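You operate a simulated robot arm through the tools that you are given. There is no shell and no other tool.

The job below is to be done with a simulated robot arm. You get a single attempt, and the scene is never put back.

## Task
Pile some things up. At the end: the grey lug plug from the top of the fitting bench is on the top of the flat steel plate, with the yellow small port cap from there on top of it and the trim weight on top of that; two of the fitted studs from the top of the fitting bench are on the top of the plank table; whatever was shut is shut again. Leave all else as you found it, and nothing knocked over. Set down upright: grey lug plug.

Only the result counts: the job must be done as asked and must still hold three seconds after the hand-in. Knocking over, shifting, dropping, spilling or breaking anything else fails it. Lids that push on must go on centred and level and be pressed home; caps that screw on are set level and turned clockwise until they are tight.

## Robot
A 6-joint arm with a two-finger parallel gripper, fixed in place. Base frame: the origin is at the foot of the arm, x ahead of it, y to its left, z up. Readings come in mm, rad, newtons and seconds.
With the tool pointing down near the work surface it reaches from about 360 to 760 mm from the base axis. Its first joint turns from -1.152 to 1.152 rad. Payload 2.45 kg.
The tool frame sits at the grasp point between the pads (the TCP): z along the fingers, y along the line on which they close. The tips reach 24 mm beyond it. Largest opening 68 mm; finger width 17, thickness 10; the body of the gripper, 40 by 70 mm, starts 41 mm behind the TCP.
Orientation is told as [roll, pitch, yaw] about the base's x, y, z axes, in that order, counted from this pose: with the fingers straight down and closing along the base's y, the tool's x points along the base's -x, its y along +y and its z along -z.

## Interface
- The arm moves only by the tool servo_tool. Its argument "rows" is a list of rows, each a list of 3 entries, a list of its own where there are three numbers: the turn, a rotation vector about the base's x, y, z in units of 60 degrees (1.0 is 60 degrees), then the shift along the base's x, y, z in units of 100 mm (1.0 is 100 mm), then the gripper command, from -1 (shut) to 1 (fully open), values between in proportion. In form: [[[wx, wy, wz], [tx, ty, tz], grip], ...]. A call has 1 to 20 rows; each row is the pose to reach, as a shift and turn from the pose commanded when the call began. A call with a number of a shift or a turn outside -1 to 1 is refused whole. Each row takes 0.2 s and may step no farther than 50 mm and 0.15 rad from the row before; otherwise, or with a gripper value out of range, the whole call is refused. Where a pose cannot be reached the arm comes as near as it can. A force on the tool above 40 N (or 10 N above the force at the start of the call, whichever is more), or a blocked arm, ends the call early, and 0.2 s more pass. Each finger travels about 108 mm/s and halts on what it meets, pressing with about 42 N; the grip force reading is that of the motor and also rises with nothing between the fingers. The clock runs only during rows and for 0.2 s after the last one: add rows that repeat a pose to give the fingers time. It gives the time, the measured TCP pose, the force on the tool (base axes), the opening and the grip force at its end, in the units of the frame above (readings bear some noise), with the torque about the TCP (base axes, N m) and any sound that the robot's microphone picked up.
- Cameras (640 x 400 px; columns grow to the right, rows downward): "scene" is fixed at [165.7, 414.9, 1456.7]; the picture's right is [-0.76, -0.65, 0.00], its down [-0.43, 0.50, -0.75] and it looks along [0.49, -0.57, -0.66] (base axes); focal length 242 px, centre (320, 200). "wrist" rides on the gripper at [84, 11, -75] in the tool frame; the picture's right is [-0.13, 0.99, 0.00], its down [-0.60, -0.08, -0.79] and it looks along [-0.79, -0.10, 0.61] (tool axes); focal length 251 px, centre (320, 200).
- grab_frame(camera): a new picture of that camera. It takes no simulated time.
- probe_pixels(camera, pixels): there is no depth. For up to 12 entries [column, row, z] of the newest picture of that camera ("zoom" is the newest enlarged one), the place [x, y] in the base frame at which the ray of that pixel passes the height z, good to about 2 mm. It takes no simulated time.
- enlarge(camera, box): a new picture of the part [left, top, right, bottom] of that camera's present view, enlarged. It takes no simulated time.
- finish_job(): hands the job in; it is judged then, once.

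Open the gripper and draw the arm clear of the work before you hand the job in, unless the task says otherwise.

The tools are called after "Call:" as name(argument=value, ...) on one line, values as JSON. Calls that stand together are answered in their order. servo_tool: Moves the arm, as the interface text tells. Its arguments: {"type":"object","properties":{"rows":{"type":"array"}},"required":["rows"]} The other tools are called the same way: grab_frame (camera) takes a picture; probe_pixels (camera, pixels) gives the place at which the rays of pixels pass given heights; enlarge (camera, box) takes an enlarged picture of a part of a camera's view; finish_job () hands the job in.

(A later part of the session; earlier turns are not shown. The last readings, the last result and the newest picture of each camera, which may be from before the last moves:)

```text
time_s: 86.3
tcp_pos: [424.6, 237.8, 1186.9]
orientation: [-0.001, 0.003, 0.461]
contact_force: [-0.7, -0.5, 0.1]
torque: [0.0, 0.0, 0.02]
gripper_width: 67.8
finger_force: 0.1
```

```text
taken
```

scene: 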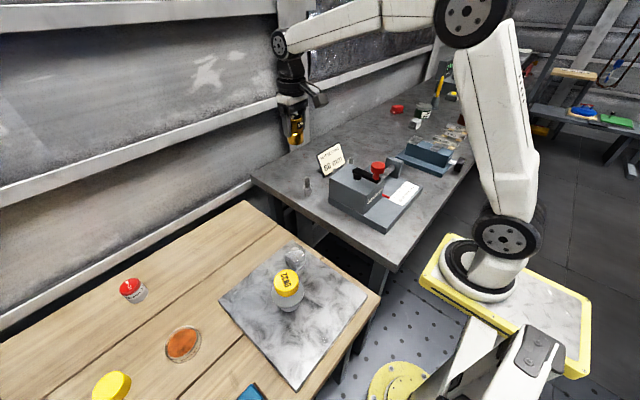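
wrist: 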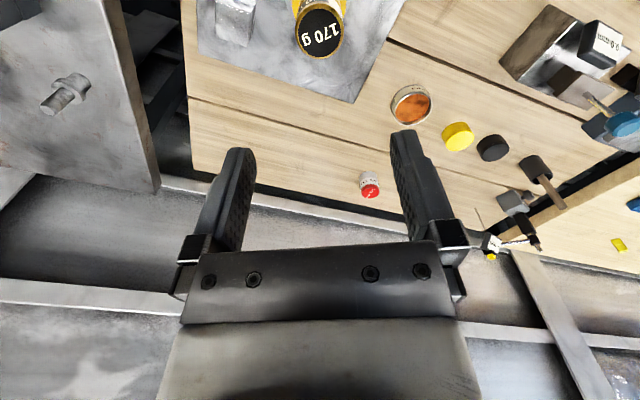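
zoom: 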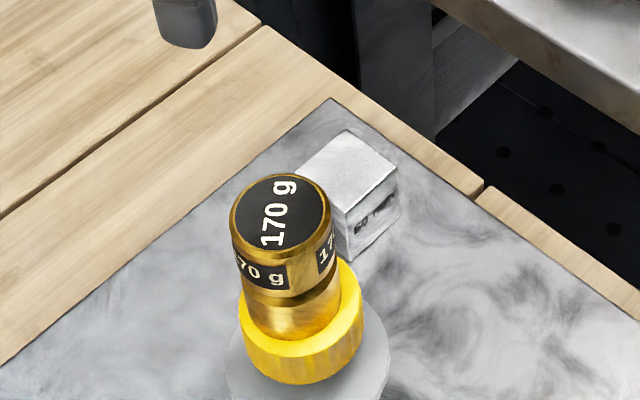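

The stack stands straight. Now for the studs: I travel back toward the bench at safe height and look at them closely.

Call:
servo_tool(rows=[[[0, 0, -0.04], [0.12, -0.25, 0], 1], [[0, 0, -0.08], [0.25, -0.5, 0], 1], [[0, 0, -0.12], [0.37, -0.75, 0], 1], [[0, 0, -0.16], [0.5, -1, 0], 1]])

Call:
servo_tool(rows=[[[0, 0, -0.04], [0.12, -0.25, 0], 1], [[0, 0, -0.08], [0.25, -0.5, 0], 1], [[0, 0, -0.12], [0.37, -0.75, 0], 1], [[0, 0, -0.16], [0.5, -1, 0], 1]])

Call:
servo_tool(rows=[[[0, 0, -0.04], [0, -0.25, 0], 1], [[0, 0, -0.08], [0, -0.5, 0], 1], [[0, 0, -0.12], [0, -0.75, -0.2], 1], [[0, 0, -0.12], [0, -1, -0.4], 1], [[0, 0, -0.12], [0, -1, -0.4], 1]])

Call:
grab_frame(camera="wrist")

```text
time_s: 87.3
tcp_pos: [475.7, 137.7, 1189.8]
orientation: [-0.002, 0.001, 0.295]
contact_force: [-0.1, -0.2, 0.0]
torque: [-0.01, -0.03, 0.02]
gripper_width: 68.1
finger_force: 0.0
```

```text
time_s: 88.3
tcp_pos: [527.6, 39.9, 1189.0]
orientation: [-0.002, 0.001, 0.126]
contact_force: [-0.3, -0.2, -0.2]
torque: [-0.04, -0.01, 0.0]
gripper_width: 68.3
finger_force: 0.0
```

```text
time_s: 89.5
tcp_pos: [526.8, -60.8, 1146.7]
orientation: [-0.002, 0.001, -0.001]
contact_force: [-0.7, 1.0, 0.8]
torque: [0.01, -0.01, -0.04]
gripper_width: 68.0
finger_force: 0.0
```

```text
taken
```

wrist: 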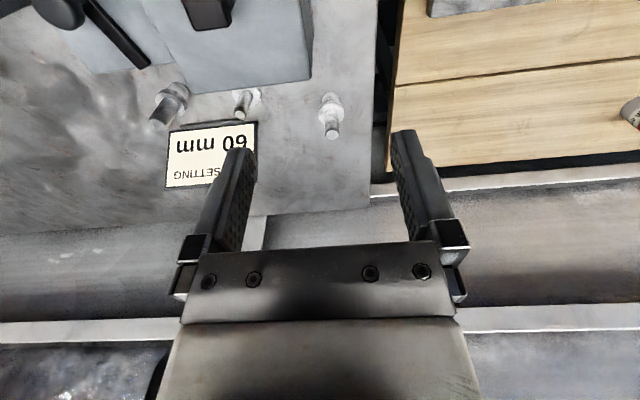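

Call:
enlarge(camera="wrist", box=[140, 70, 260, 140])

Call:
enlarge(camera="wrist", box=[290, 80, 370, 150])

Call:
enlarge(camera="scene", box=[295, 160, 350, 200])

```text
5.33 times, centred on (200, 105) of wrist
```

zoom: 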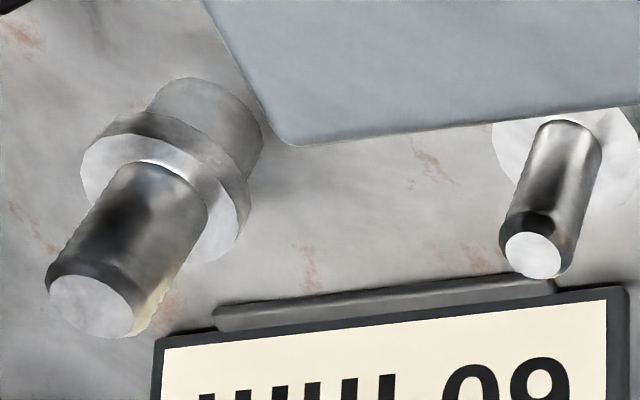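

```text
5.71 times, centred on (330, 115) of wrist
```

zoom: 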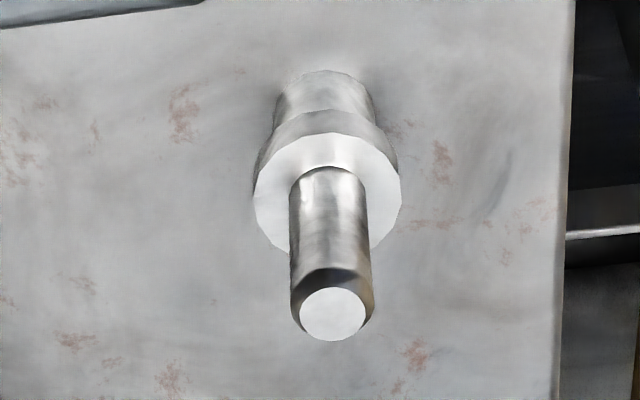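

```text
10.00 times, centred on (322, 180) of scene
```

zoom: 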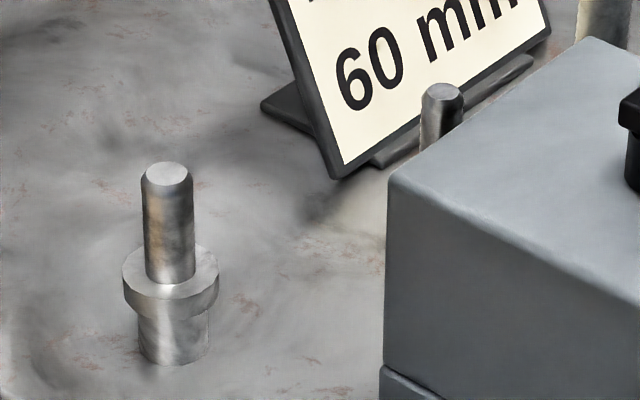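

Studs B and C look alike (flange with slim rod), while A is stouter. I triangulate stud C (nearest the bench end) precisely.

Call:
probe_pixels(camera="wrist", pixels=[[332.1, 135, 950], [332.1, 135, 960], [332.1, 135, 970], [332.1, 135, 980], [330.7, 94, 903], [328, 140, 930]])

Call:
grab_frame(camera="scene")

Call:
probe_pixels(camera="scene", pixels=[[306.7, 177.3, 950], [306.7, 177.3, 960], [306.7, 177.3, 970], [306.7, 177.3, 980], [307.2, 194.5, 903], [307, 188.5, 930]])

```text
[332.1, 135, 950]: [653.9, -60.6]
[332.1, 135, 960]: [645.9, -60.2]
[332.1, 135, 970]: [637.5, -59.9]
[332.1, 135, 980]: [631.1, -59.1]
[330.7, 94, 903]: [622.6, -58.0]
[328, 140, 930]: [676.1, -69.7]
```

```text
taken
```

scene: 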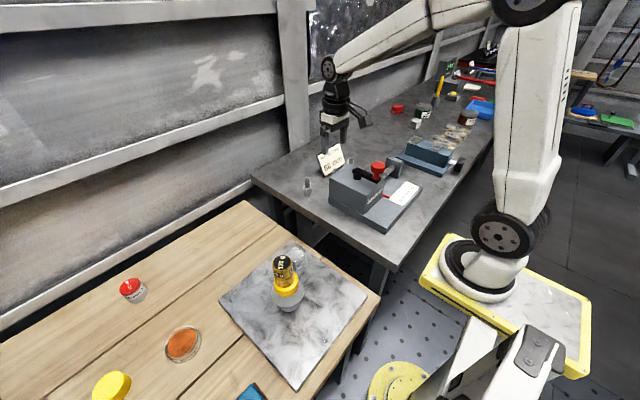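

```text
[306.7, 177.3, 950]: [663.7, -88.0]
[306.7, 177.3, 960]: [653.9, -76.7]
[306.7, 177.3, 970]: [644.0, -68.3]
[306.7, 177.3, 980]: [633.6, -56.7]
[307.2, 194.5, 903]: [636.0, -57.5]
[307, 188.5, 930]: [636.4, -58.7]
```

Stud C: foot (635,-58), flange top z≈937, rod top z≈978. Before descending I check how close the device block's top corner (310,80) is to where the camera arm will be.

Call:
probe_pixels(camera="wrist", pixels=[[310, 80, 1000], [310, 80, 1015], [310, 80, 1030], [193, 93, 903], [193, 93, 1015]])

Call:
probe_pixels(camera="scene", pixels=[[329.3, 179, 1000], [329.3, 179, 1015], [329.3, 179, 1030], [353, 164.3, 1015], [353, 164.3, 1000], [278, 226.6, 800], [155.5, 316, 800], [243.3, 334.6, 800]])

```text
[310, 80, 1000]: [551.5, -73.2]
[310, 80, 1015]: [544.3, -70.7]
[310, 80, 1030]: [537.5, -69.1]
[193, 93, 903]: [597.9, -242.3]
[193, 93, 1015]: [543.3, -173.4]
```

```text
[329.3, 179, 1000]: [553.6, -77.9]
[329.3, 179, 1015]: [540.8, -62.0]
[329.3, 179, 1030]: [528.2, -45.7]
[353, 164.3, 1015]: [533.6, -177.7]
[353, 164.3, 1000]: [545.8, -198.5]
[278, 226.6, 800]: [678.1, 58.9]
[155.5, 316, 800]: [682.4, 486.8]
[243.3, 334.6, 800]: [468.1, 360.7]
```

The block top (z≈1005) ends at x≈548, y≈-70. I approach stud C with yaw -0.5 so the wrist camera stays off the block's side.

Call:
servo_tool(rows=[[[0, 0, -0.12], [0.3, 0, 0], 1], [[0, 0, -0.24], [0.6, 0, 0], 1], [[0, 0, -0.36], [0.9, 0, 0], 1], [[0, 0, -0.48], [1, 0.02, -0.3], 1], [[0, 0, -0.48], [1, 0.02, -0.3], 1]])

Call:
grab_frame(camera="wrist")

```text
time_s: 90.7
tcp_pos: [627.5, -58.3, 1116.3]
orientation: [-0.003, -0.001, -0.503]
contact_force: [-0.3, 0.6, 0.6]
torque: [-0.04, -0.02, 0.02]
gripper_width: 67.8
finger_force: 0.0
```

```text
taken
```

wrist: 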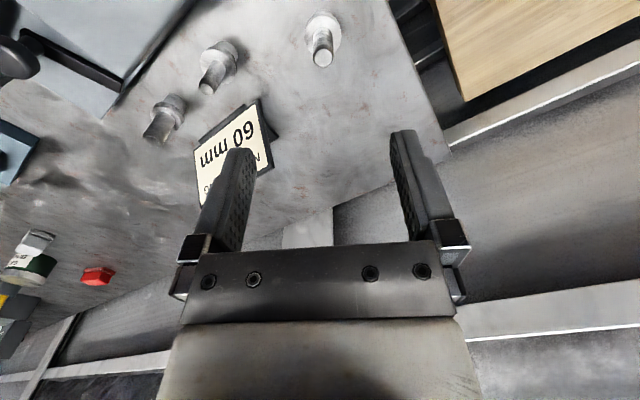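

Call:
enlarge(camera="wrist", box=[130, 0, 360, 150])

Call:
enlarge(camera="wrist", box=[280, 0, 360, 80])

Call:
probe_pixels(camera="wrist", pixels=[[323, 58, 975], [323, 58, 978], [209, 87, 978], [157, 135, 978]])

```text
2.67 times, centred on (245, 75) of wrist
```

zoom: 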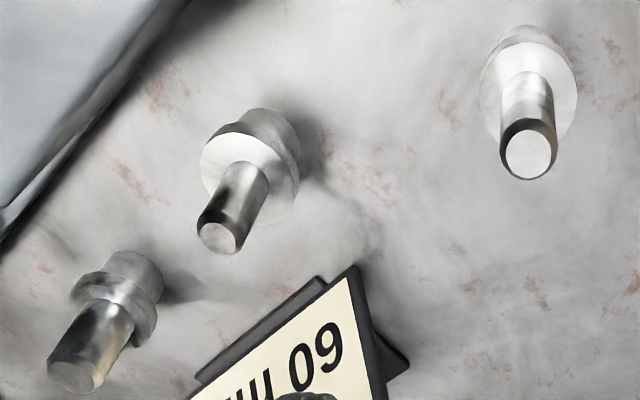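

```text
5.00 times, centred on (320, 40) of wrist
```

zoom: 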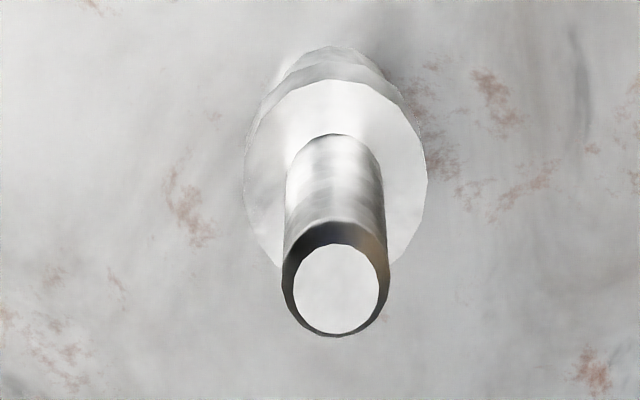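

```text
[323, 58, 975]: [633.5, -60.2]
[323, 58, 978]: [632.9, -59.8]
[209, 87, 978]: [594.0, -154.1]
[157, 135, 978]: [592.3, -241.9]
```

A has a thicker rod and smaller flange, B and C match, so I take B and C. C's rod axis is at about (633.5,-59); I shift and descend to z≈1020.

Call:
servo_tool(rows=[[[0, 0, 0], [0.06, -0.007, -0.3], 1], [[0, 0, 0], [0.06, -0.007, -0.6], 1], [[0, 0, 0], [0.06, -0.007, -0.96], 1], [[0, 0, 0], [0.06, -0.007, -0.96], 1]])

Call:
grab_frame(camera="wrist")

Call:
enlarge(camera="scene", box=[280, 130, 360, 210])

```text
time_s: 91.7
tcp_pos: [635.3, -56.4, 1021.0]
orientation: [-0.002, 0.001, -0.504]
contact_force: [-0.2, 0.2, -0.3]
torque: [-0.02, -0.03, 0.04]
gripper_width: 68.1
finger_force: 0.0
```

```text
taken
```

wrist: 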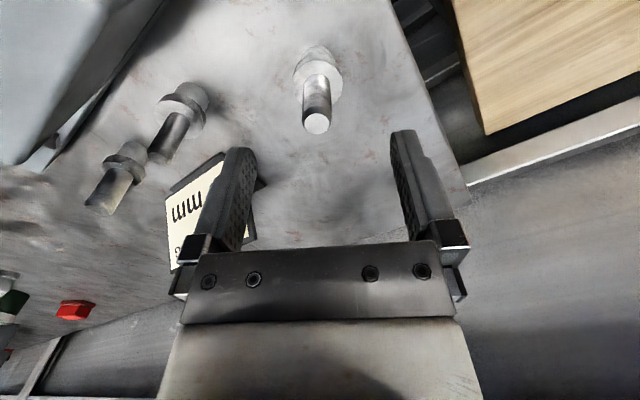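

```text
5.00 times, centred on (320, 170) of scene
```

zoom: 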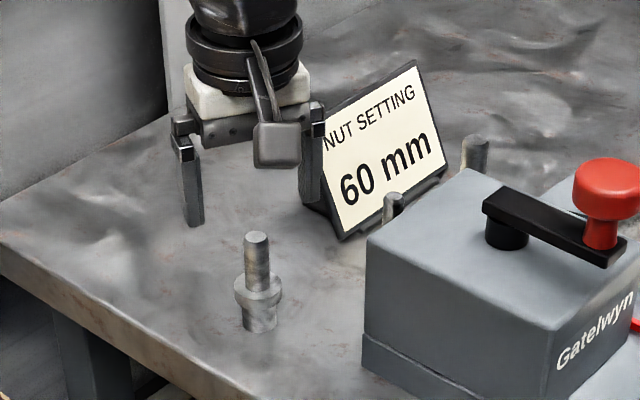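

Rod top at (316.5,122), nearly as expected. I shift about 2 mm and descend to z≈969, then close on the rod.

Call:
servo_tool(rows=[[[0, 0, 0], [-0.01, -0.017, -0.2], 1], [[0, 0, 0], [-0.01, -0.017, -0.4], 1], [[0, 0, 0], [-0.01, -0.017, -0.52], 1], [[0, 0, 0], [-0.01, -0.017, -0.52], 1]])

Call:
grab_frame(camera="wrist")

Call:
enlarge(camera="scene", box=[280, 140, 340, 210])

```text
time_s: 92.7
tcp_pos: [632.1, -62.5, 968.5]
orientation: [-0.002, -0.002, -0.502]
contact_force: [-1.4, -0.3, 0.7]
torque: [0.02, 0.01, 0.01]
gripper_width: 67.9
finger_force: 0.0
```

```text
taken
```

wrist: 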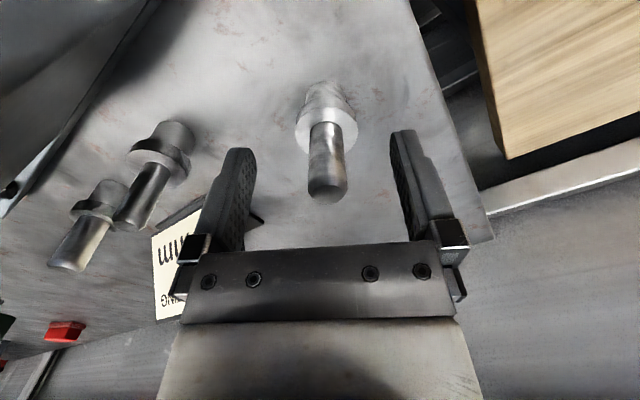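

```text
5.71 times, centred on (310, 175) of scene
```

zoom: 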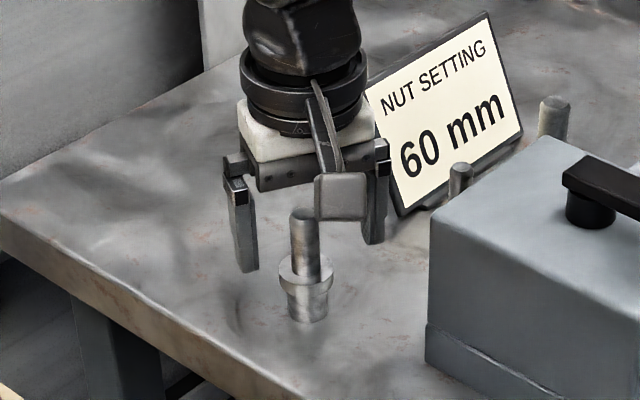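

The rod is at column 327, about +3 mm off; I correct by (+1.5,+2.7) mm and then close.

Call:
servo_tool(rows=[[[0, 0, 0], [0.014, 0.026, 0], 1], [[0, 0, 0], [0.014, 0.026, 0], 1], [[0, 0, 0], [0.014, 0.026, 0], 0.2], [[0, 0, 0], [0.014, 0.026, 0], -0.3], [[0, 0, 0], [0.014, 0.026, 0], -1], [[0, 0, 0], [0.014, 0.026, 0], -1], [[0, 0, 0], [0.014, 0.026, 0], -1]])

Call:
grab_frame(camera="wrist")

```text
time_s: 94.3
tcp_pos: [633.8, -60.5, 969.5]
orientation: [-0.002, 0.001, -0.502]
contact_force: [-1.1, -0.3, 0.4]
torque: [-0.05, 0.01, -0.01]
gripper_width: 17.2
finger_force: 35.9
```

```text
taken
```

wrist: 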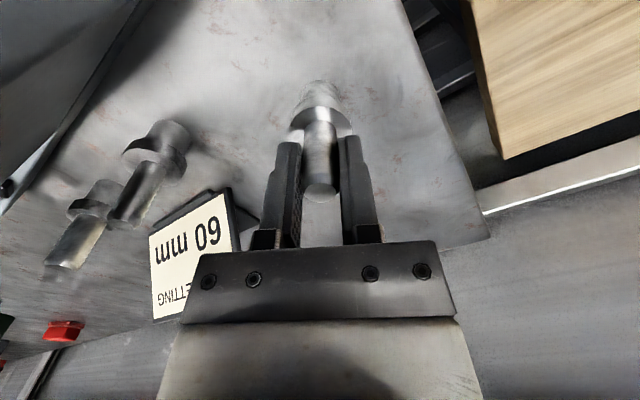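

Gripped at 17.2 mm. I lift and check the stud hangs straight.

Call:
servo_tool(rows=[[[0, 0, 0], [0, 0, 0.05], -1], [[0, 0, 0], [0, 0, 0.3], -1], [[0, 0, 0], [0, 0, 0.7], -1], [[0, 0, 0], [0, 0, 1], -1], [[0, 0, 0], [0, 0, 1], -1]])

Call:
grab_frame(camera="wrist")

Call:
enlarge(camera="scene", box=[280, 110, 360, 200])

```text
time_s: 95.5
tcp_pos: [632.6, -58.9, 1070.5]
orientation: [-0.002, 0.002, -0.502]
contact_force: [0.6, -0.1, -1.4]
torque: [0.01, -0.02, 0.04]
gripper_width: 17.1
finger_force: 35.7
```

```text
taken
```

wrist: 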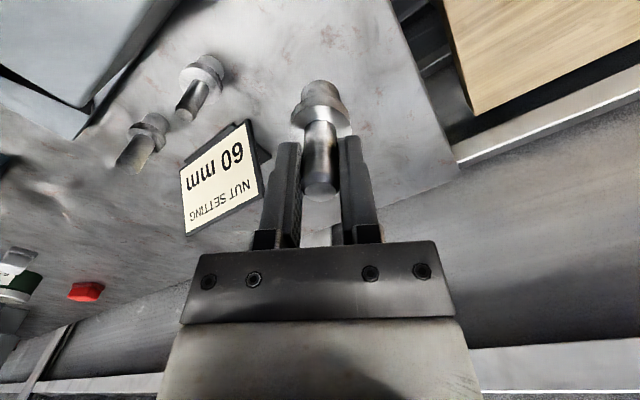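

```text
4.44 times, centred on (320, 155) of scene
```

zoom: 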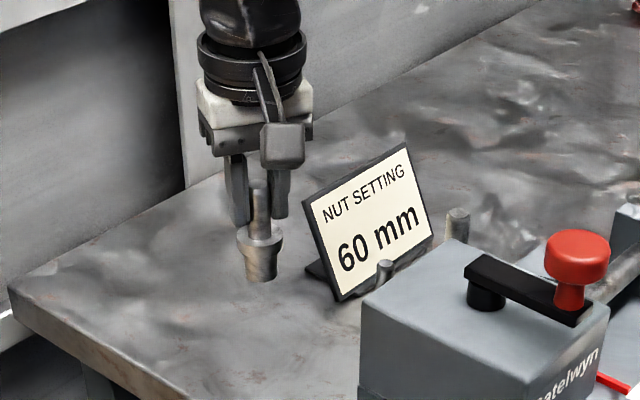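

Stud hangs straight. I carry it to the table side, above (640,165).

Call:
servo_tool(rows=[[[0, 0, 0.06], [0, 0.2, 0.3], -1], [[0, 0, 0.12], [0.02, 0.5, 0.5], -1], [[0, 0, 0.18], [0.04, 0.8, 0.5], -1], [[0, 0, 0.24], [0.06, 1, 0.5], -1]])

Call:
servo_tool(rows=[[[0, 0, 0.06], [0, 0.3, 0], -1], [[0, 0, 0.12], [0, 0.65, 0], -1], [[0, 0, 0.18], [0, 1, 0], -1]])

Call:
servo_tool(rows=[[[0, 0, 0.06], [0.02, 0.23, 0], -1], [[0, 0, 0.06], [0.02, 0.23, 0], -1]])

Call:
grab_frame(camera="wrist")

Call:
grab_frame(camera="scene")

```text
time_s: 96.5
tcp_pos: [639.1, 39.3, 1122.0]
orientation: [-0.001, 0.002, -0.25]
contact_force: [0.4, 1.3, -3.1]
torque: [0.02, 0.01, 0.0]
gripper_width: 17.0
finger_force: 35.6
```

```text
time_s: 97.3
tcp_pos: [635.5, 138.3, 1120.2]
orientation: [-0.002, -0.001, -0.062]
contact_force: [0.1, 0.7, -2.0]
torque: [0.03, -0.01, -0.02]
gripper_width: 17.3
finger_force: 35.9
```

```text
time_s: 97.9
tcp_pos: [638.0, 162.7, 1117.4]
orientation: [-0.002, 0.003, 0.002]
contact_force: [-0.9, -0.2, -1.5]
torque: [-0.02, 0.02, -0.01]
gripper_width: 17.3
finger_force: 36.0
```

```text
taken
```

wrist: 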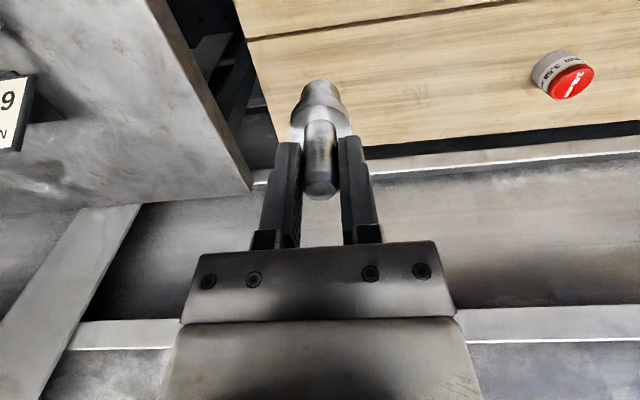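

```text
taken
```

scene: 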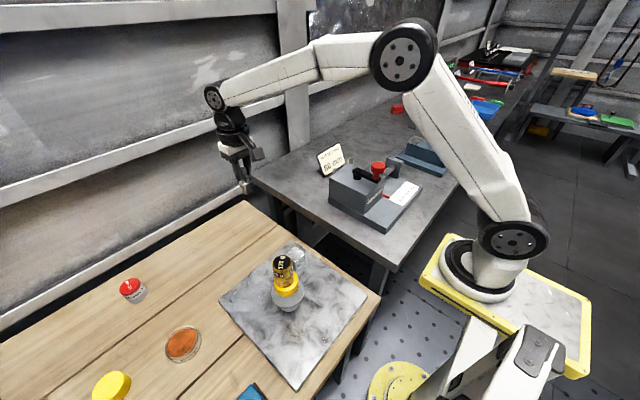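

I probe the plank seam position and the table edge in this view.

Call:
probe_pixels(camera="wrist", pixels=[[250, 39, 800], [400, 18, 800], [250, 39, 815], [400, 18, 815], [280, 150, 800], [400, 150, 800], [558, 97, 800], [558, 97, 815]])

Call:
probe_pixels(camera="scene", pixels=[[278, 226.6, 815], [155.5, 316, 815], [136, 302, 815], [136, 302, 800], [220, 298, 826], [295, 388, 826]])

```text
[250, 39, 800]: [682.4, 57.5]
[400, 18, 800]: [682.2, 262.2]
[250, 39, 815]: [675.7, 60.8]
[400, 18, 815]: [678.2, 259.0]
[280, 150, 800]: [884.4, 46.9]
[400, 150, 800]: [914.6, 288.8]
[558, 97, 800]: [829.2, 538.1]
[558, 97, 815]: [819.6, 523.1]
```

```text
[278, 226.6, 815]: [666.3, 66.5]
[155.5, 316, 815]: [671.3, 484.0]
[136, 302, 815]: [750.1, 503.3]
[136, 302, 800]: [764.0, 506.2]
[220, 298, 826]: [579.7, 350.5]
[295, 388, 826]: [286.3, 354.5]
```

Seam is at x≈682 with table z≈799, so (640,163) is a flat free spot. I lower the stud in stages.

Call:
servo_tool(rows=[[[0, 0, 0], [0, 0, -0.35], -1], [[0, 0, 0], [0, 0, -0.7], -1], [[0, 0, 0], [0, 0, -1], -1]])

Call:
servo_tool(rows=[[[0, 0, 0], [0, 0, -0.35], -1], [[0, 0, 0], [0, 0, -0.7], -1], [[0, 0, 0], [0, 0, -1], -1], [[0, 0, 0], [0, 0, -1], -1]])

Call:
grab_frame(camera="wrist")

Call:
enlarge(camera="scene", box=[200, 170, 320, 300])

```text
time_s: 98.7
tcp_pos: [640.8, 163.8, 1018.7]
orientation: [-0.004, 0.0, 0.0]
contact_force: [0.5, 0.6, -2.2]
torque: [-0.03, -0.02, -0.02]
gripper_width: 17.6
finger_force: 35.4
```

```text
time_s: 99.7
tcp_pos: [639.5, 163.5, 920.6]
orientation: [-0.001, 0.002, 0.001]
contact_force: [0.4, -0.7, -1.1]
torque: [-0.01, -0.03, -0.01]
gripper_width: 17.4
finger_force: 35.5
```

```text
taken
```

wrist: 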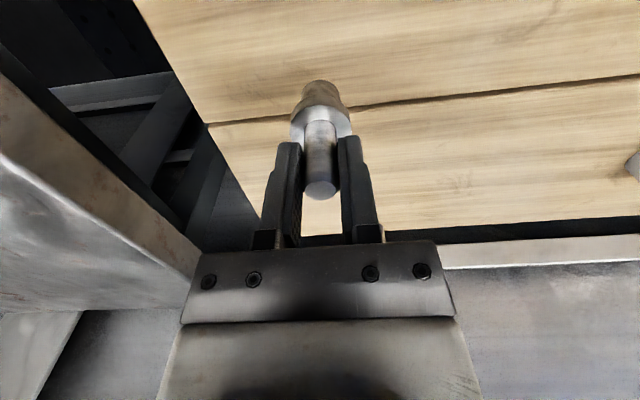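

```text
3.08 times, centred on (260, 235) of scene
```

zoom: 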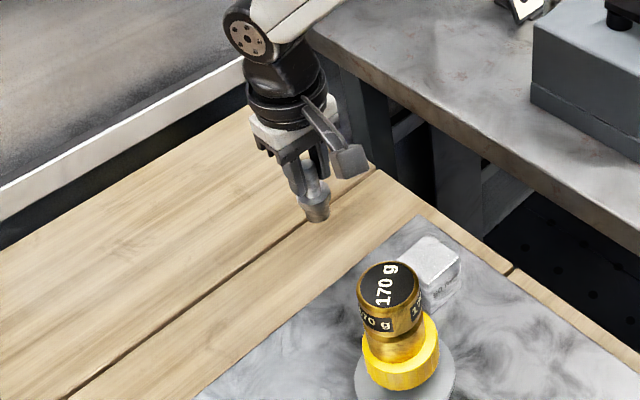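

Stud about 55 mm above the table. I lower 40 mm and then creep.

Call:
servo_tool(rows=[[[0, 0, 0], [0, 0, -0.2], -1], [[0, 0, 0], [0, 0, -0.4], -1], [[0, 0, 0], [0, 0, -0.4], -1]])

Call:
enlarge(camera="scene", box=[230, 190, 300, 260])

Call:
enlarge(camera="wrist", box=[240, 40, 400, 180])

```text
time_s: 100.5
tcp_pos: [640.6, 163.9, 878.0]
orientation: [-0.002, 0.001, 0.0]
contact_force: [-0.2, -0.4, -1.9]
torque: [0.0, -0.06, 0.0]
gripper_width: 17.3
finger_force: 35.7
```

```text
5.71 times, centred on (265, 225) of scene
```

zoom: 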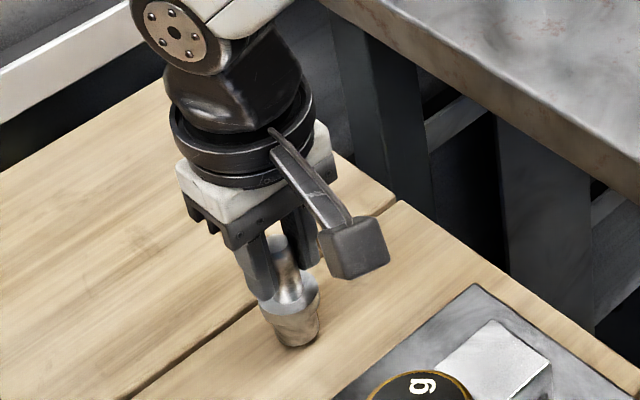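

```text
2.86 times, centred on (320, 110) of wrist
```

zoom: 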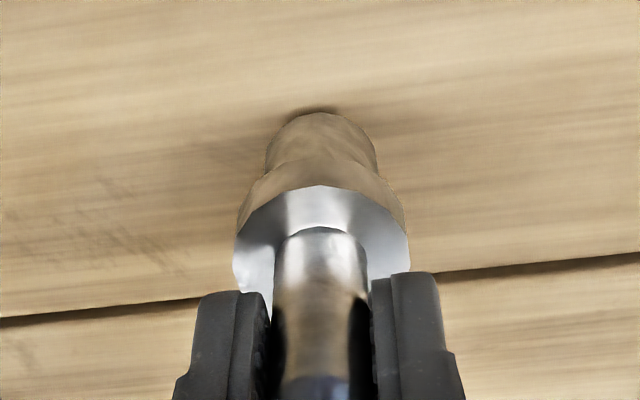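

The foot is very near the wood. I creep by 2–3 mm steps.

Call:
servo_tool(rows=[[[0, 0, 0], [0, 0, -0.03], -1], [[0, 0, 0], [0, 0, -0.03], -1]])

Call:
servo_tool(rows=[[[0, 0, 0], [0, 0, -0.02], -1], [[0, 0, 0], [0, 0, -0.02], -1]])

Call:
servo_tool(rows=[[[0, 0, 0], [0, 0, -0.02], -1], [[0, 0, 0], [0, 0, -0.02], -1]])

```text
time_s: 101.1
tcp_pos: [640.8, 164.0, 875.2]
orientation: [-0.001, 0.003, -0.001]
contact_force: [-0.2, 0.8, -2.6]
torque: [0.01, 0.03, 0.02]
gripper_width: 17.0
finger_force: 36.1
```

```text
time_s: 101.7
tcp_pos: [640.2, 163.5, 874.0]
orientation: [-0.002, 0.002, 0.0]
contact_force: [-0.2, 0.0, -1.9]
torque: [-0.02, 0.01, 0.0]
gripper_width: 16.9
finger_force: 36.3
```

```text
time_s: 102.3
tcp_pos: [640.8, 164.4, 873.1]
orientation: [-0.003, 0.001, 0.002]
contact_force: [-0.1, 1.1, -2.3]
torque: [-0.01, 0.0, 0.0]
gripper_width: 17.3
finger_force: 35.5
```

Call:
servo_tool(rows=[[[0, 0, 0], [0, 0, -0.02], -1], [[0, 0, 0], [0, 0, -0.02], -1]])

Call:
servo_tool(rows=[[[0, 0, 0], [0, 0, -0.02], -1], [[0, 0, 0], [0, 0, -0.02], -1]])

```text
time_s: 102.9
tcp_pos: [642.0, 164.2, 870.7]
orientation: [0.001, 0.001, 0.001]
contact_force: [-3.0, -0.5, 4.2]
torque: [-0.01, 0.19, 0.05]
gripper_width: 17.3
finger_force: 35.8
```

```text
time_s: 103.5
tcp_pos: [641.9, 164.1, 870.7]
orientation: [-0.001, -0.003, 0.003]
contact_force: [-4.8, -3.0, 22.0]
torque: [-0.13, 0.26, 0.08]
gripper_width: 17.8
finger_force: 35.8
```

Contact at z≈871 (22 N now). I back off 1.5 mm and release gradually.

Call:
servo_tool(rows=[[[0, 0, 0], [0, 0, 0.015], -1], [[0, 0, 0], [0, 0, 0.015], -1]])

```text
time_s: 104.1
tcp_pos: [640.7, 163.8, 870.1]
orientation: [0.0, -0.002, 0.0]
contact_force: [5.0, 1.0, 9.6]
torque: [0.1, -0.45, -0.01]
gripper_width: 17.2
finger_force: 35.8
```

Call:
servo_tool(rows=[[[0, 0, 0], [0, 0, 0.006], -1], [[0, 0, 0], [0, 0, 0.006], -1]])

```text
time_s: 104.7
tcp_pos: [639.9, 162.5, 869.2]
orientation: [-0.001, 0.003, 0.0]
contact_force: [3.6, -1.2, 7.0]
torque: [0.0, -0.3, -0.03]
gripper_width: 17.3
finger_force: 35.8
```

Small residual; I open gradually.

Call:
servo_tool(rows=[[[0, 0, 0], [0, 0, 0], -0.45], [[0, 0, 0], [0, 0, 0], -0.3], [[0, 0, 0], [0, 0, 0], 0.1], [[0, 0, 0], [0, 0, 0], 0.7], [[0, 0, 0], [0, 0, 0], 0.7]])

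Call:
grab_frame(camera="wrist")

Call:
enlarge(camera="scene", box=[230, 190, 300, 260])

```text
time_s: 105.9
tcp_pos: [641.9, 164.6, 871.1]
orientation: [-0.002, 0.001, -0.001]
contact_force: [-0.1, -0.6, 0.0]
torque: [-0.02, -0.01, 0.0]
gripper_width: 57.9
finger_force: 0.1
```

```text
taken
```

wrist: 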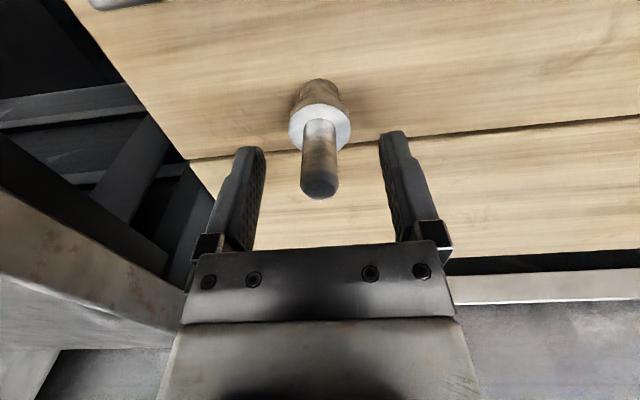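

```text
5.71 times, centred on (265, 225) of scene
```

zoom: 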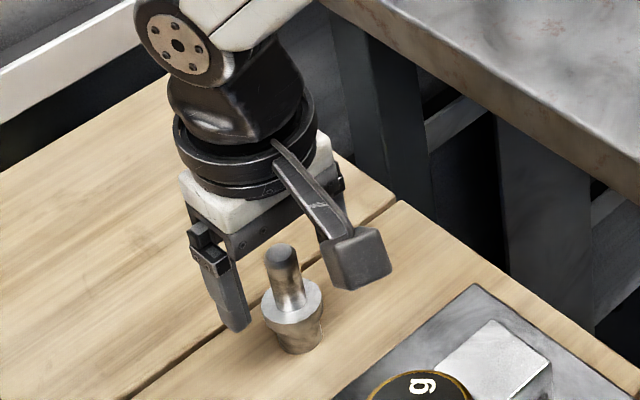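

Stud C stands upright on the planks. I raise clear.

Call:
servo_tool(rows=[[[0, 0, 0], [0, 0, 0.1], 0.7], [[0, 0, 0], [0, 0, 0.4], 0.7], [[0, 0, 0], [0, 0, 0.8], 1], [[0, 0, 0], [0, 0, 1], 1]])

Call:
servo_tool(rows=[[[0, 0, 0], [0, 0, 0.45], 1], [[0, 0, 0], [0, 0, 0.9], 1], [[0, 0, 0], [0, 0, 1], 1]])

Call:
servo_tool(rows=[[[0, 0, 0.05], [0, -0.1, 0.4], 1], [[0, 0, 0.1], [-0.05, -0.4, 0.7], 1], [[0, 0, 0.15], [-0.1, -0.8, 0.8], 1], [[0, 0, 0.2], [-0.1, -1, 0.8], 1]])

Call:
enlarge(camera="scene", box=[200, 180, 340, 320])

```text
time_s: 106.9
tcp_pos: [639.2, 162.8, 973.5]
orientation: [-0.001, 0.001, 0.0]
contact_force: [0.3, 1.4, -1.0]
torque: [-0.03, 0.04, 0.05]
gripper_width: 68.2
finger_force: 0.1
```

```text
time_s: 107.7
tcp_pos: [639.7, 163.0, 1071.5]
orientation: [-0.001, 0.001, 0.0]
contact_force: [-0.9, 0.4, -0.2]
torque: [-0.01, -0.01, -0.02]
gripper_width: 67.7
finger_force: 0.1
```

```text
time_s: 108.7
tcp_pos: [630.4, 62.7, 1149.9]
orientation: [-0.001, 0.001, 0.212]
contact_force: [-0.8, 0.1, -0.3]
torque: [-0.02, -0.03, 0.0]
gripper_width: 67.8
finger_force: 0.0
```

```text
2.86 times, centred on (270, 250) of scene
```

zoom: 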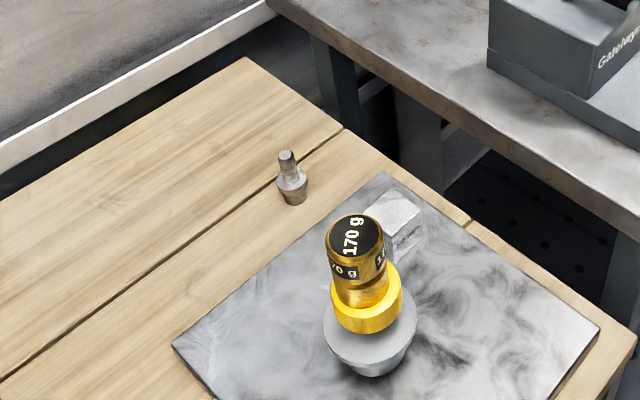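

All stands well. I go to stud B around (592,-157) with yaw rising to about +0.6.

Call:
servo_tool(rows=[[[0, 0, 0.06], [-0.05, -0.33, 0], 1], [[0, 0, 0.12], [-0.1, -0.67, 0], 1], [[0, 0, 0.18], [-0.15, -1, 0], 1]])

Call:
servo_tool(rows=[[[0, 0, 0.06], [-0.05, -0.33, 0], 1], [[0, 0, 0.12], [-0.1, -0.67, 0], 1], [[0, 0, 0.19], [-0.15, -1, 0], 1], [[0, 0, 0.19], [-0.15, -1, 0], 1]])

Call:
grab_frame(camera="wrist")

```text
time_s: 109.5
tcp_pos: [614.2, -36.8, 1149.1]
orientation: [-0.002, 0.0, 0.399]
contact_force: [-0.2, -0.4, -0.1]
torque: [0.0, 0.01, 0.01]
gripper_width: 68.2
finger_force: 0.0
```

```text
time_s: 110.5
tcp_pos: [600.6, -135.6, 1149.5]
orientation: [-0.001, 0.002, 0.598]
contact_force: [0.7, -0.4, 0.0]
torque: [0.0, 0.0, 0.02]
gripper_width: 67.8
finger_force: 0.1
```

```text
taken
```

wrist: 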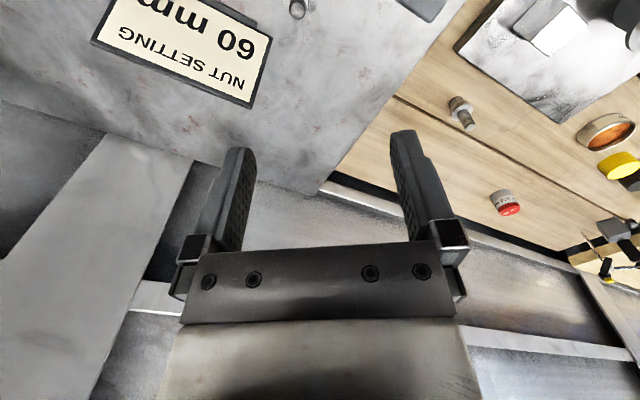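

Stud B's tip shows at (298,7). I probe it.

Call:
probe_pixels(camera="wrist", pixels=[[298, 9, 978], [298, 9, 970]])

Call:
enlarge(camera="wrist", box=[260, 0, 340, 50])

```text
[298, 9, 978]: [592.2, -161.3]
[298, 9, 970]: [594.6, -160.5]
```

```text
8.00 times, centred on (300, 25) of wrist
```

zoom: 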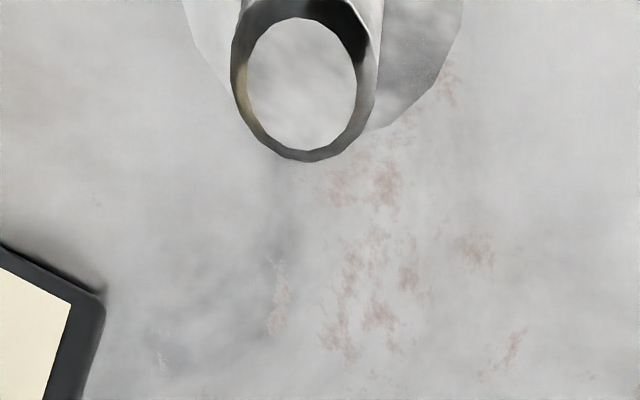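

B's rod top is at about (592.5,-161). I shift above it with the gripper opened to about 51 mm and descend to z≈1060.

Call:
servo_tool(rows=[[[0, 0, 0], [-0.08, -0.254, 0], 0.5], [[0, 0, 0], [-0.08, -0.254, -0.3], 0.5], [[0, 0, 0], [-0.08, -0.254, -0.6], 0.5], [[0, 0, 0], [-0.08, -0.254, -0.9], 0.5], [[0, 0, 0], [-0.08, -0.254, -0.9], 0.5]])

Call:
grab_frame(camera="wrist")

Call:
enlarge(camera="scene", box=[300, 110, 400, 200])

```text
time_s: 111.7
tcp_pos: [593.1, -163.5, 1058.8]
orientation: [0.0, 0.001, 0.598]
contact_force: [0.5, 0.0, 0.3]
torque: [0.01, 0.0, 0.0]
gripper_width: 51.0
finger_force: 0.0
```

```text
taken
```

wrist: 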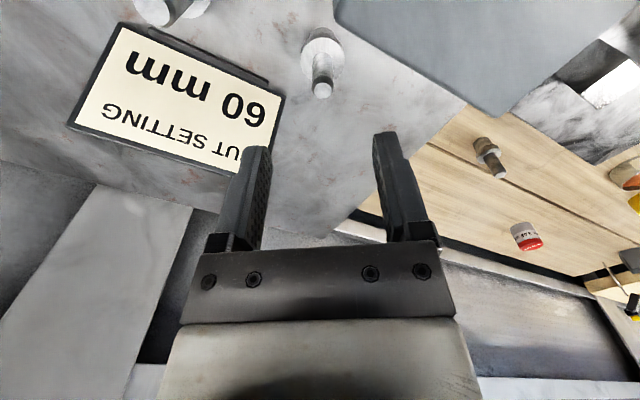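

```text
4.44 times, centred on (350, 155) of scene
```

zoom: 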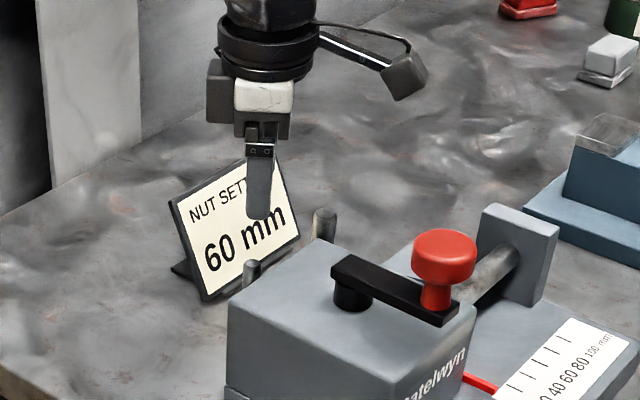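

Stud B at (322.5,88) is aligned. I check the sign's nearest corner versus the left finger.

Call:
probe_pixels(camera="wrist", pixels=[[285, 97, 905], [285, 97, 915], [270, 82, 903], [243, 172, 960], [243, 172, 980], [322.5, 88, 977], [437, 118, 1005], [337, 10, 1005]])

Call:
enlarge(camera="wrist", box=[210, 0, 450, 180])

```text
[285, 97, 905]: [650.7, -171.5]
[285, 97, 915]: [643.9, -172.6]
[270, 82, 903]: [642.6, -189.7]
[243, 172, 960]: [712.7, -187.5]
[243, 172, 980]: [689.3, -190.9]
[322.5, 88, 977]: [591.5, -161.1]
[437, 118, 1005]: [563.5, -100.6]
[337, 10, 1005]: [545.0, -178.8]
```

```text
2.22 times, centred on (330, 90) of wrist
```

zoom: 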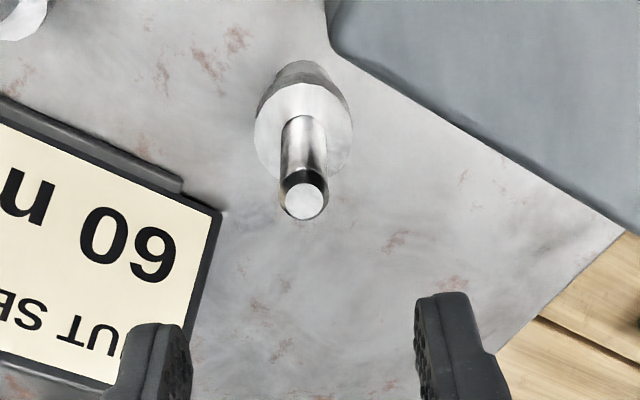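

The sign's nearest edge is x≥643, clear of the left finger (x≤620). I descend to z≈969 with a small correction.

Call:
servo_tool(rows=[[[0, 0, 0], [-0.009, 0.013, -0.3], 0.5], [[0, 0, 0], [-0.009, 0.013, -0.6], 0.5], [[0, 0, 0], [-0.009, 0.013, -0.8], 0.5], [[0, 0, 0], [-0.009, 0.013, -0.8], 0.5]])

Call:
grab_frame(camera="wrist")

Call:
enlarge(camera="scene", box=[300, 110, 400, 200])

```text
time_s: 112.7
tcp_pos: [592.5, -160.2, 980.2]
orientation: [-0.003, 0.0, 0.596]
contact_force: [-0.1, 0.7, -0.2]
torque: [0.02, -0.01, -0.02]
gripper_width: 50.9
finger_force: 0.0
```

```text
taken
```

wrist: 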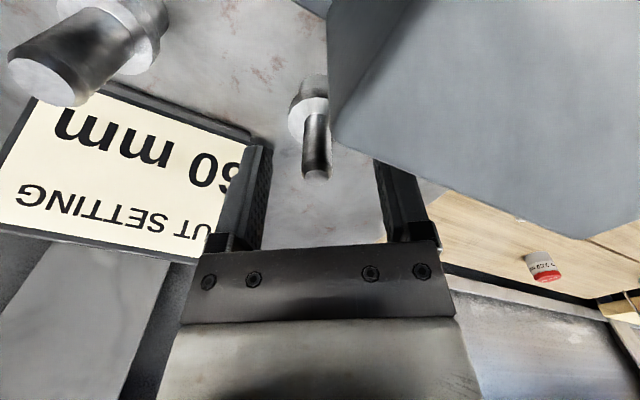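

```text
4.44 times, centred on (350, 155) of scene
```

zoom: 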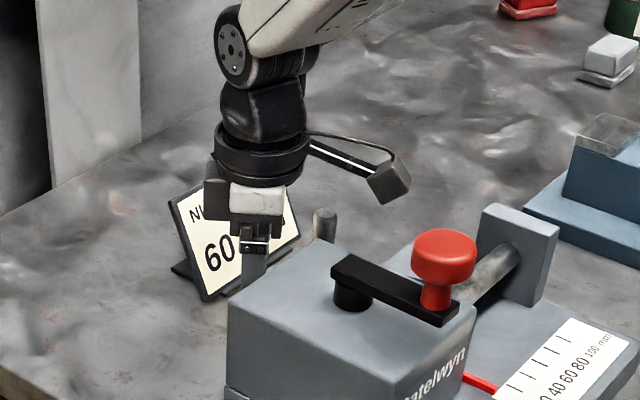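

Rod is centred within 2 mm. I descend the last 11 mm and close.

Call:
servo_tool(rows=[[[0, 0, 0], [0.008, -0.012, -0.06], 0.5], [[0, 0, 0], [0.008, -0.012, -0.11], 0.5], [[0, 0, 0], [0.008, -0.012, -0.11], 0.5], [[0, 0, 0], [0.008, -0.012, -0.11], 0], [[0, 0, 0], [0.008, -0.012, -0.11], -0.35], [[0, 0, 0], [0.008, -0.012, -0.11], -1], [[0, 0, 0], [0.008, -0.012, -0.11], -1], [[0, 0, 0], [0.008, -0.012, -0.11], -1]])

Call:
grab_frame(camera="wrist")

```text
time_s: 114.5
tcp_pos: [592.2, -162.3, 968.5]
orientation: [-0.001, 0.001, 0.596]
contact_force: [-0.9, 0.7, 0.3]
torque: [0.09, 0.06, 0.02]
gripper_width: 14.8
finger_force: 34.9
```

```text
taken
```

wrist: 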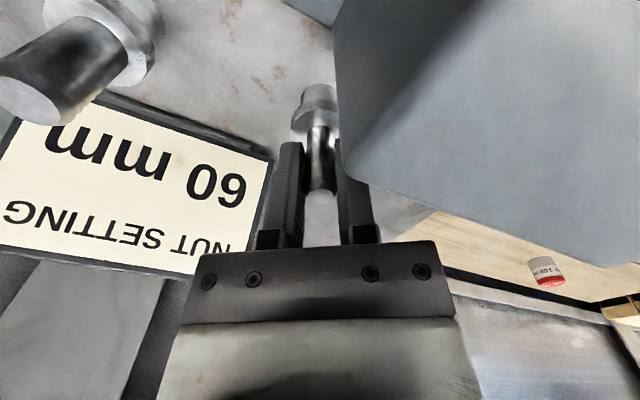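

Gripped B at 14.8 mm. I lift straight up well above the block and lever before moving sideways.

Call:
servo_tool(rows=[[[0, 0, 0], [0, 0, 0.05], -1], [[0, 0, 0], [0, 0, 0.3], -1], [[0, 0, 0], [0, 0, 0.7], -1], [[0, 0, 0], [0, 0, 1], -1], [[0, 0, 0], [0, 0, 1], -1]])

Call:
servo_tool(rows=[[[0, 0, 0], [0.05, 0, 0.4], -1], [[0, 0, 0], [0.1, 0, 0.8], -1], [[0, 0, 0], [0.1, 0, 0.9], -1]])

Call:
grab_frame(camera="wrist")

Call:
grab_frame(camera="scene")

```text
time_s: 115.7
tcp_pos: [596.1, -163.3, 1071.2]
orientation: [0.001, 0.003, 0.598]
contact_force: [-0.3, 0.2, -1.4]
torque: [0.01, 0.02, -0.01]
gripper_width: 14.5
finger_force: 34.2
```

```text
time_s: 116.5
tcp_pos: [603.2, -162.1, 1158.6]
orientation: [0.001, 0.002, 0.598]
contact_force: [0.1, 1.1, -3.2]
torque: [0.01, 0.02, 0.01]
gripper_width: 14.6
finger_force: 33.9
```

```text
taken
```

wrist: 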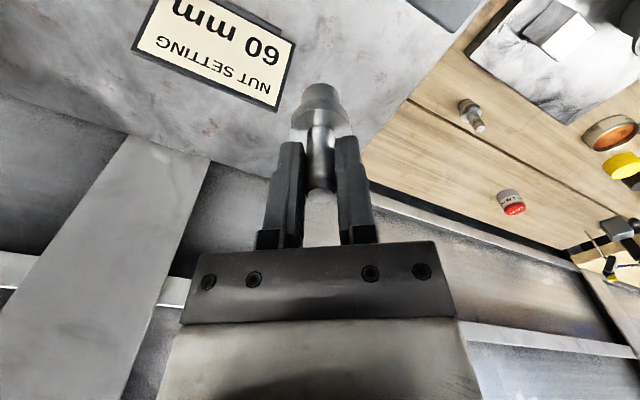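

```text
taken
```

scene: 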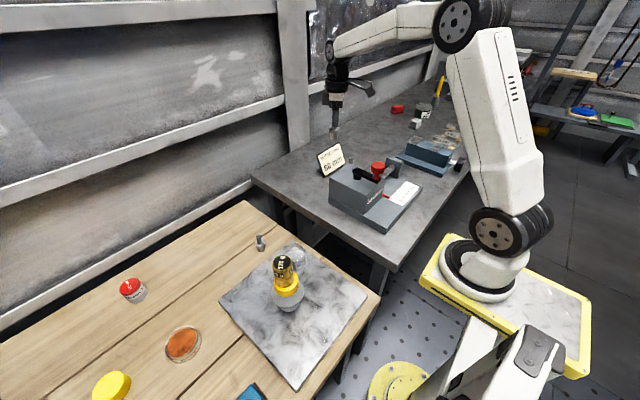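

Stud B is held straight. I carry it to (640,255) at safe height.

Call:
servo_tool(rows=[[[0, 0, -0.05], [0.03, 0.33, 0], -1], [[0, 0, -0.1], [0.06, 0.67, 0], -1], [[0, 0, -0.15], [0.09, 1, 0], -1]])

Call:
servo_tool(rows=[[[0, 0, -0.03], [0.03, 0.33, 0], -1], [[0, 0, -0.05], [0.06, 0.67, 0], -1], [[0, 0, -0.06], [0.09, 1, 0], -1]])

Call:
servo_tool(rows=[[[0, 0, 0], [0.03, 0.33, 0], -1], [[0, 0, 0], [0.06, 0.67, 0], -1], [[0, 0, 0], [0.09, 1, 0], -1]])

Call:
servo_tool(rows=[[[0, 0, 0], [0.03, 0.33, 0], -1], [[0, 0, 0], [0.06, 0.67, 0], -1], [[0, 0, 0], [0.09, 1, 0], -1]])

Call:
servo_tool(rows=[[[0, 0, 0], [0, 0.16, 0], -1], [[0, 0, 0], [0, 0.16, 0], -1]])

Call:
grab_frame(camera="wrist")

Call:
grab_frame(camera="scene")

```text
time_s: 117.3
tcp_pos: [613.5, -63.4, 1159.2]
orientation: [-0.002, -0.001, 0.438]
contact_force: [-0.3, 0.0, -1.4]
torque: [0.02, 0.0, -0.01]
gripper_width: 14.9
finger_force: 34.2
```

```text
time_s: 118.1
tcp_pos: [620.8, 36.4, 1158.5]
orientation: [0.0, 0.002, 0.376]
contact_force: [0.2, -0.1, -1.8]
torque: [-0.02, 0.03, -0.02]
gripper_width: 14.5
finger_force: 33.9
```

```text
time_s: 118.9
tcp_pos: [632.9, 137.5, 1161.4]
orientation: [-0.002, 0.002, 0.377]
contact_force: [-0.2, 0.3, -1.9]
torque: [0.01, 0.02, 0.02]
gripper_width: 14.7
finger_force: 34.6
```

```text
time_s: 119.7
tcp_pos: [638.2, 239.9, 1159.3]
orientation: [-0.001, 0.003, 0.377]
contact_force: [0.0, -1.1, -2.8]
torque: [-0.02, 0.03, 0.03]
gripper_width: 14.8
finger_force: 34.3
```

```text
time_s: 120.3
tcp_pos: [639.0, 255.0, 1159.6]
orientation: [-0.003, 0.003, 0.377]
contact_force: [-0.8, 0.2, -2.2]
torque: [0.0, 0.04, 0.0]
gripper_width: 14.8
finger_force: 34.3
```

```text
taken
```

wrist: 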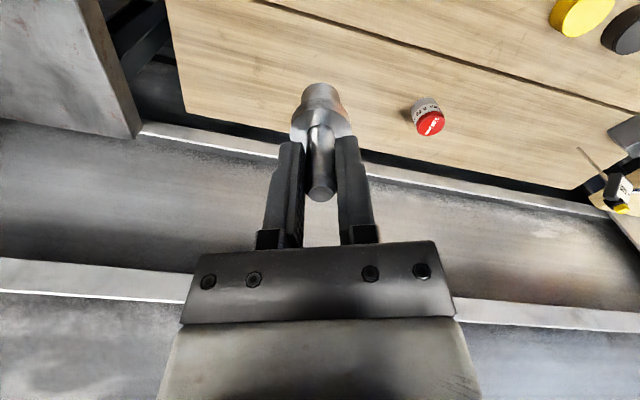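

```text
taken
```

scene: 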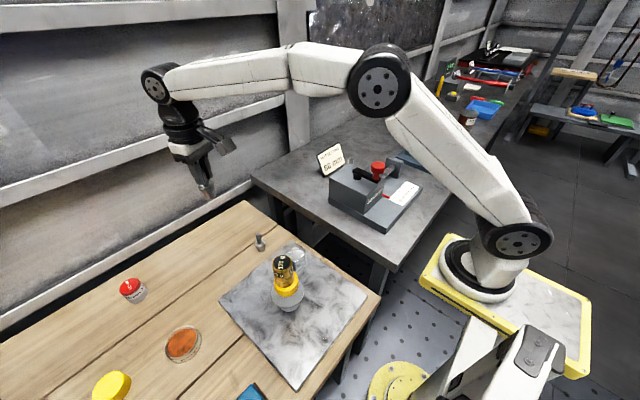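

Over the free plank spot. I descend in stages to z≈885.

Call:
servo_tool(rows=[[[0, 0, 0], [0, 0, -0.35], -1], [[0, 0, 0], [0, 0, -0.7], -1], [[0, 0, 0], [0, 0, -1], -1]])

Call:
servo_tool(rows=[[[0, 0, 0], [0, 0, -0.35], -1], [[0, 0, 0], [0, 0, -0.7], -1], [[0, 0, 0], [0, 0, -1], -1], [[0, 0, 0], [0, 0, -1], -1]])

Call:
servo_tool(rows=[[[0, 0, 0], [0, 0, -0.35], -1], [[0, 0, 0], [0, 0, -0.7], -1], [[0, 0, 0], [0, 0, -0.7], -1]])

Call:
enlarge(camera="scene", box=[190, 190, 310, 310])

Call:
grab_frame(camera="wrist")

```text
time_s: 121.1
tcp_pos: [639.8, 254.9, 1058.4]
orientation: [-0.003, 0.0, 0.377]
contact_force: [-0.4, 0.4, -1.4]
torque: [0.0, 0.0, -0.04]
gripper_width: 15.0
finger_force: 34.1
```

```text
time_s: 122.1
tcp_pos: [636.9, 251.9, 957.2]
orientation: [-0.002, -0.002, 0.376]
contact_force: [-0.2, -0.5, -1.5]
torque: [0.01, 0.01, 0.01]
gripper_width: 14.5
finger_force: 33.9
```

```text
time_s: 122.9
tcp_pos: [639.1, 251.6, 888.2]
orientation: [-0.001, 0.001, 0.378]
contact_force: [0.5, 0.1, -2.3]
torque: [0.02, 0.03, 0.0]
gripper_width: 14.7
finger_force: 34.3
```

```text
3.33 times, centred on (250, 250) of scene
```

zoom: 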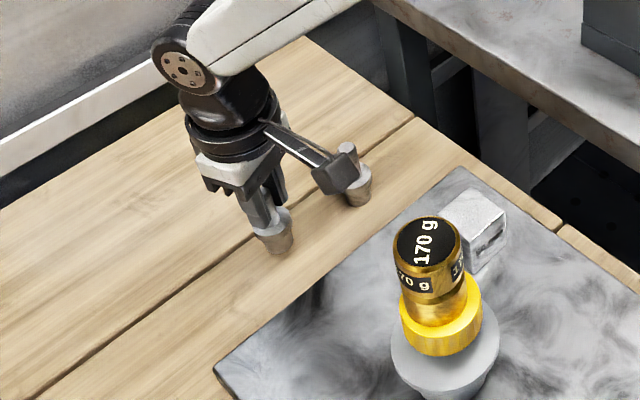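

```text
taken
```

wrist: 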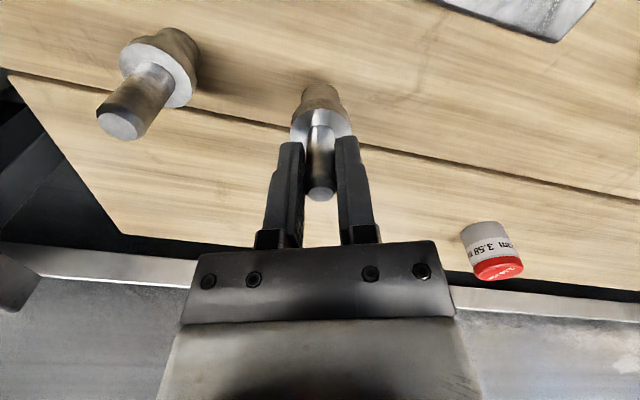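

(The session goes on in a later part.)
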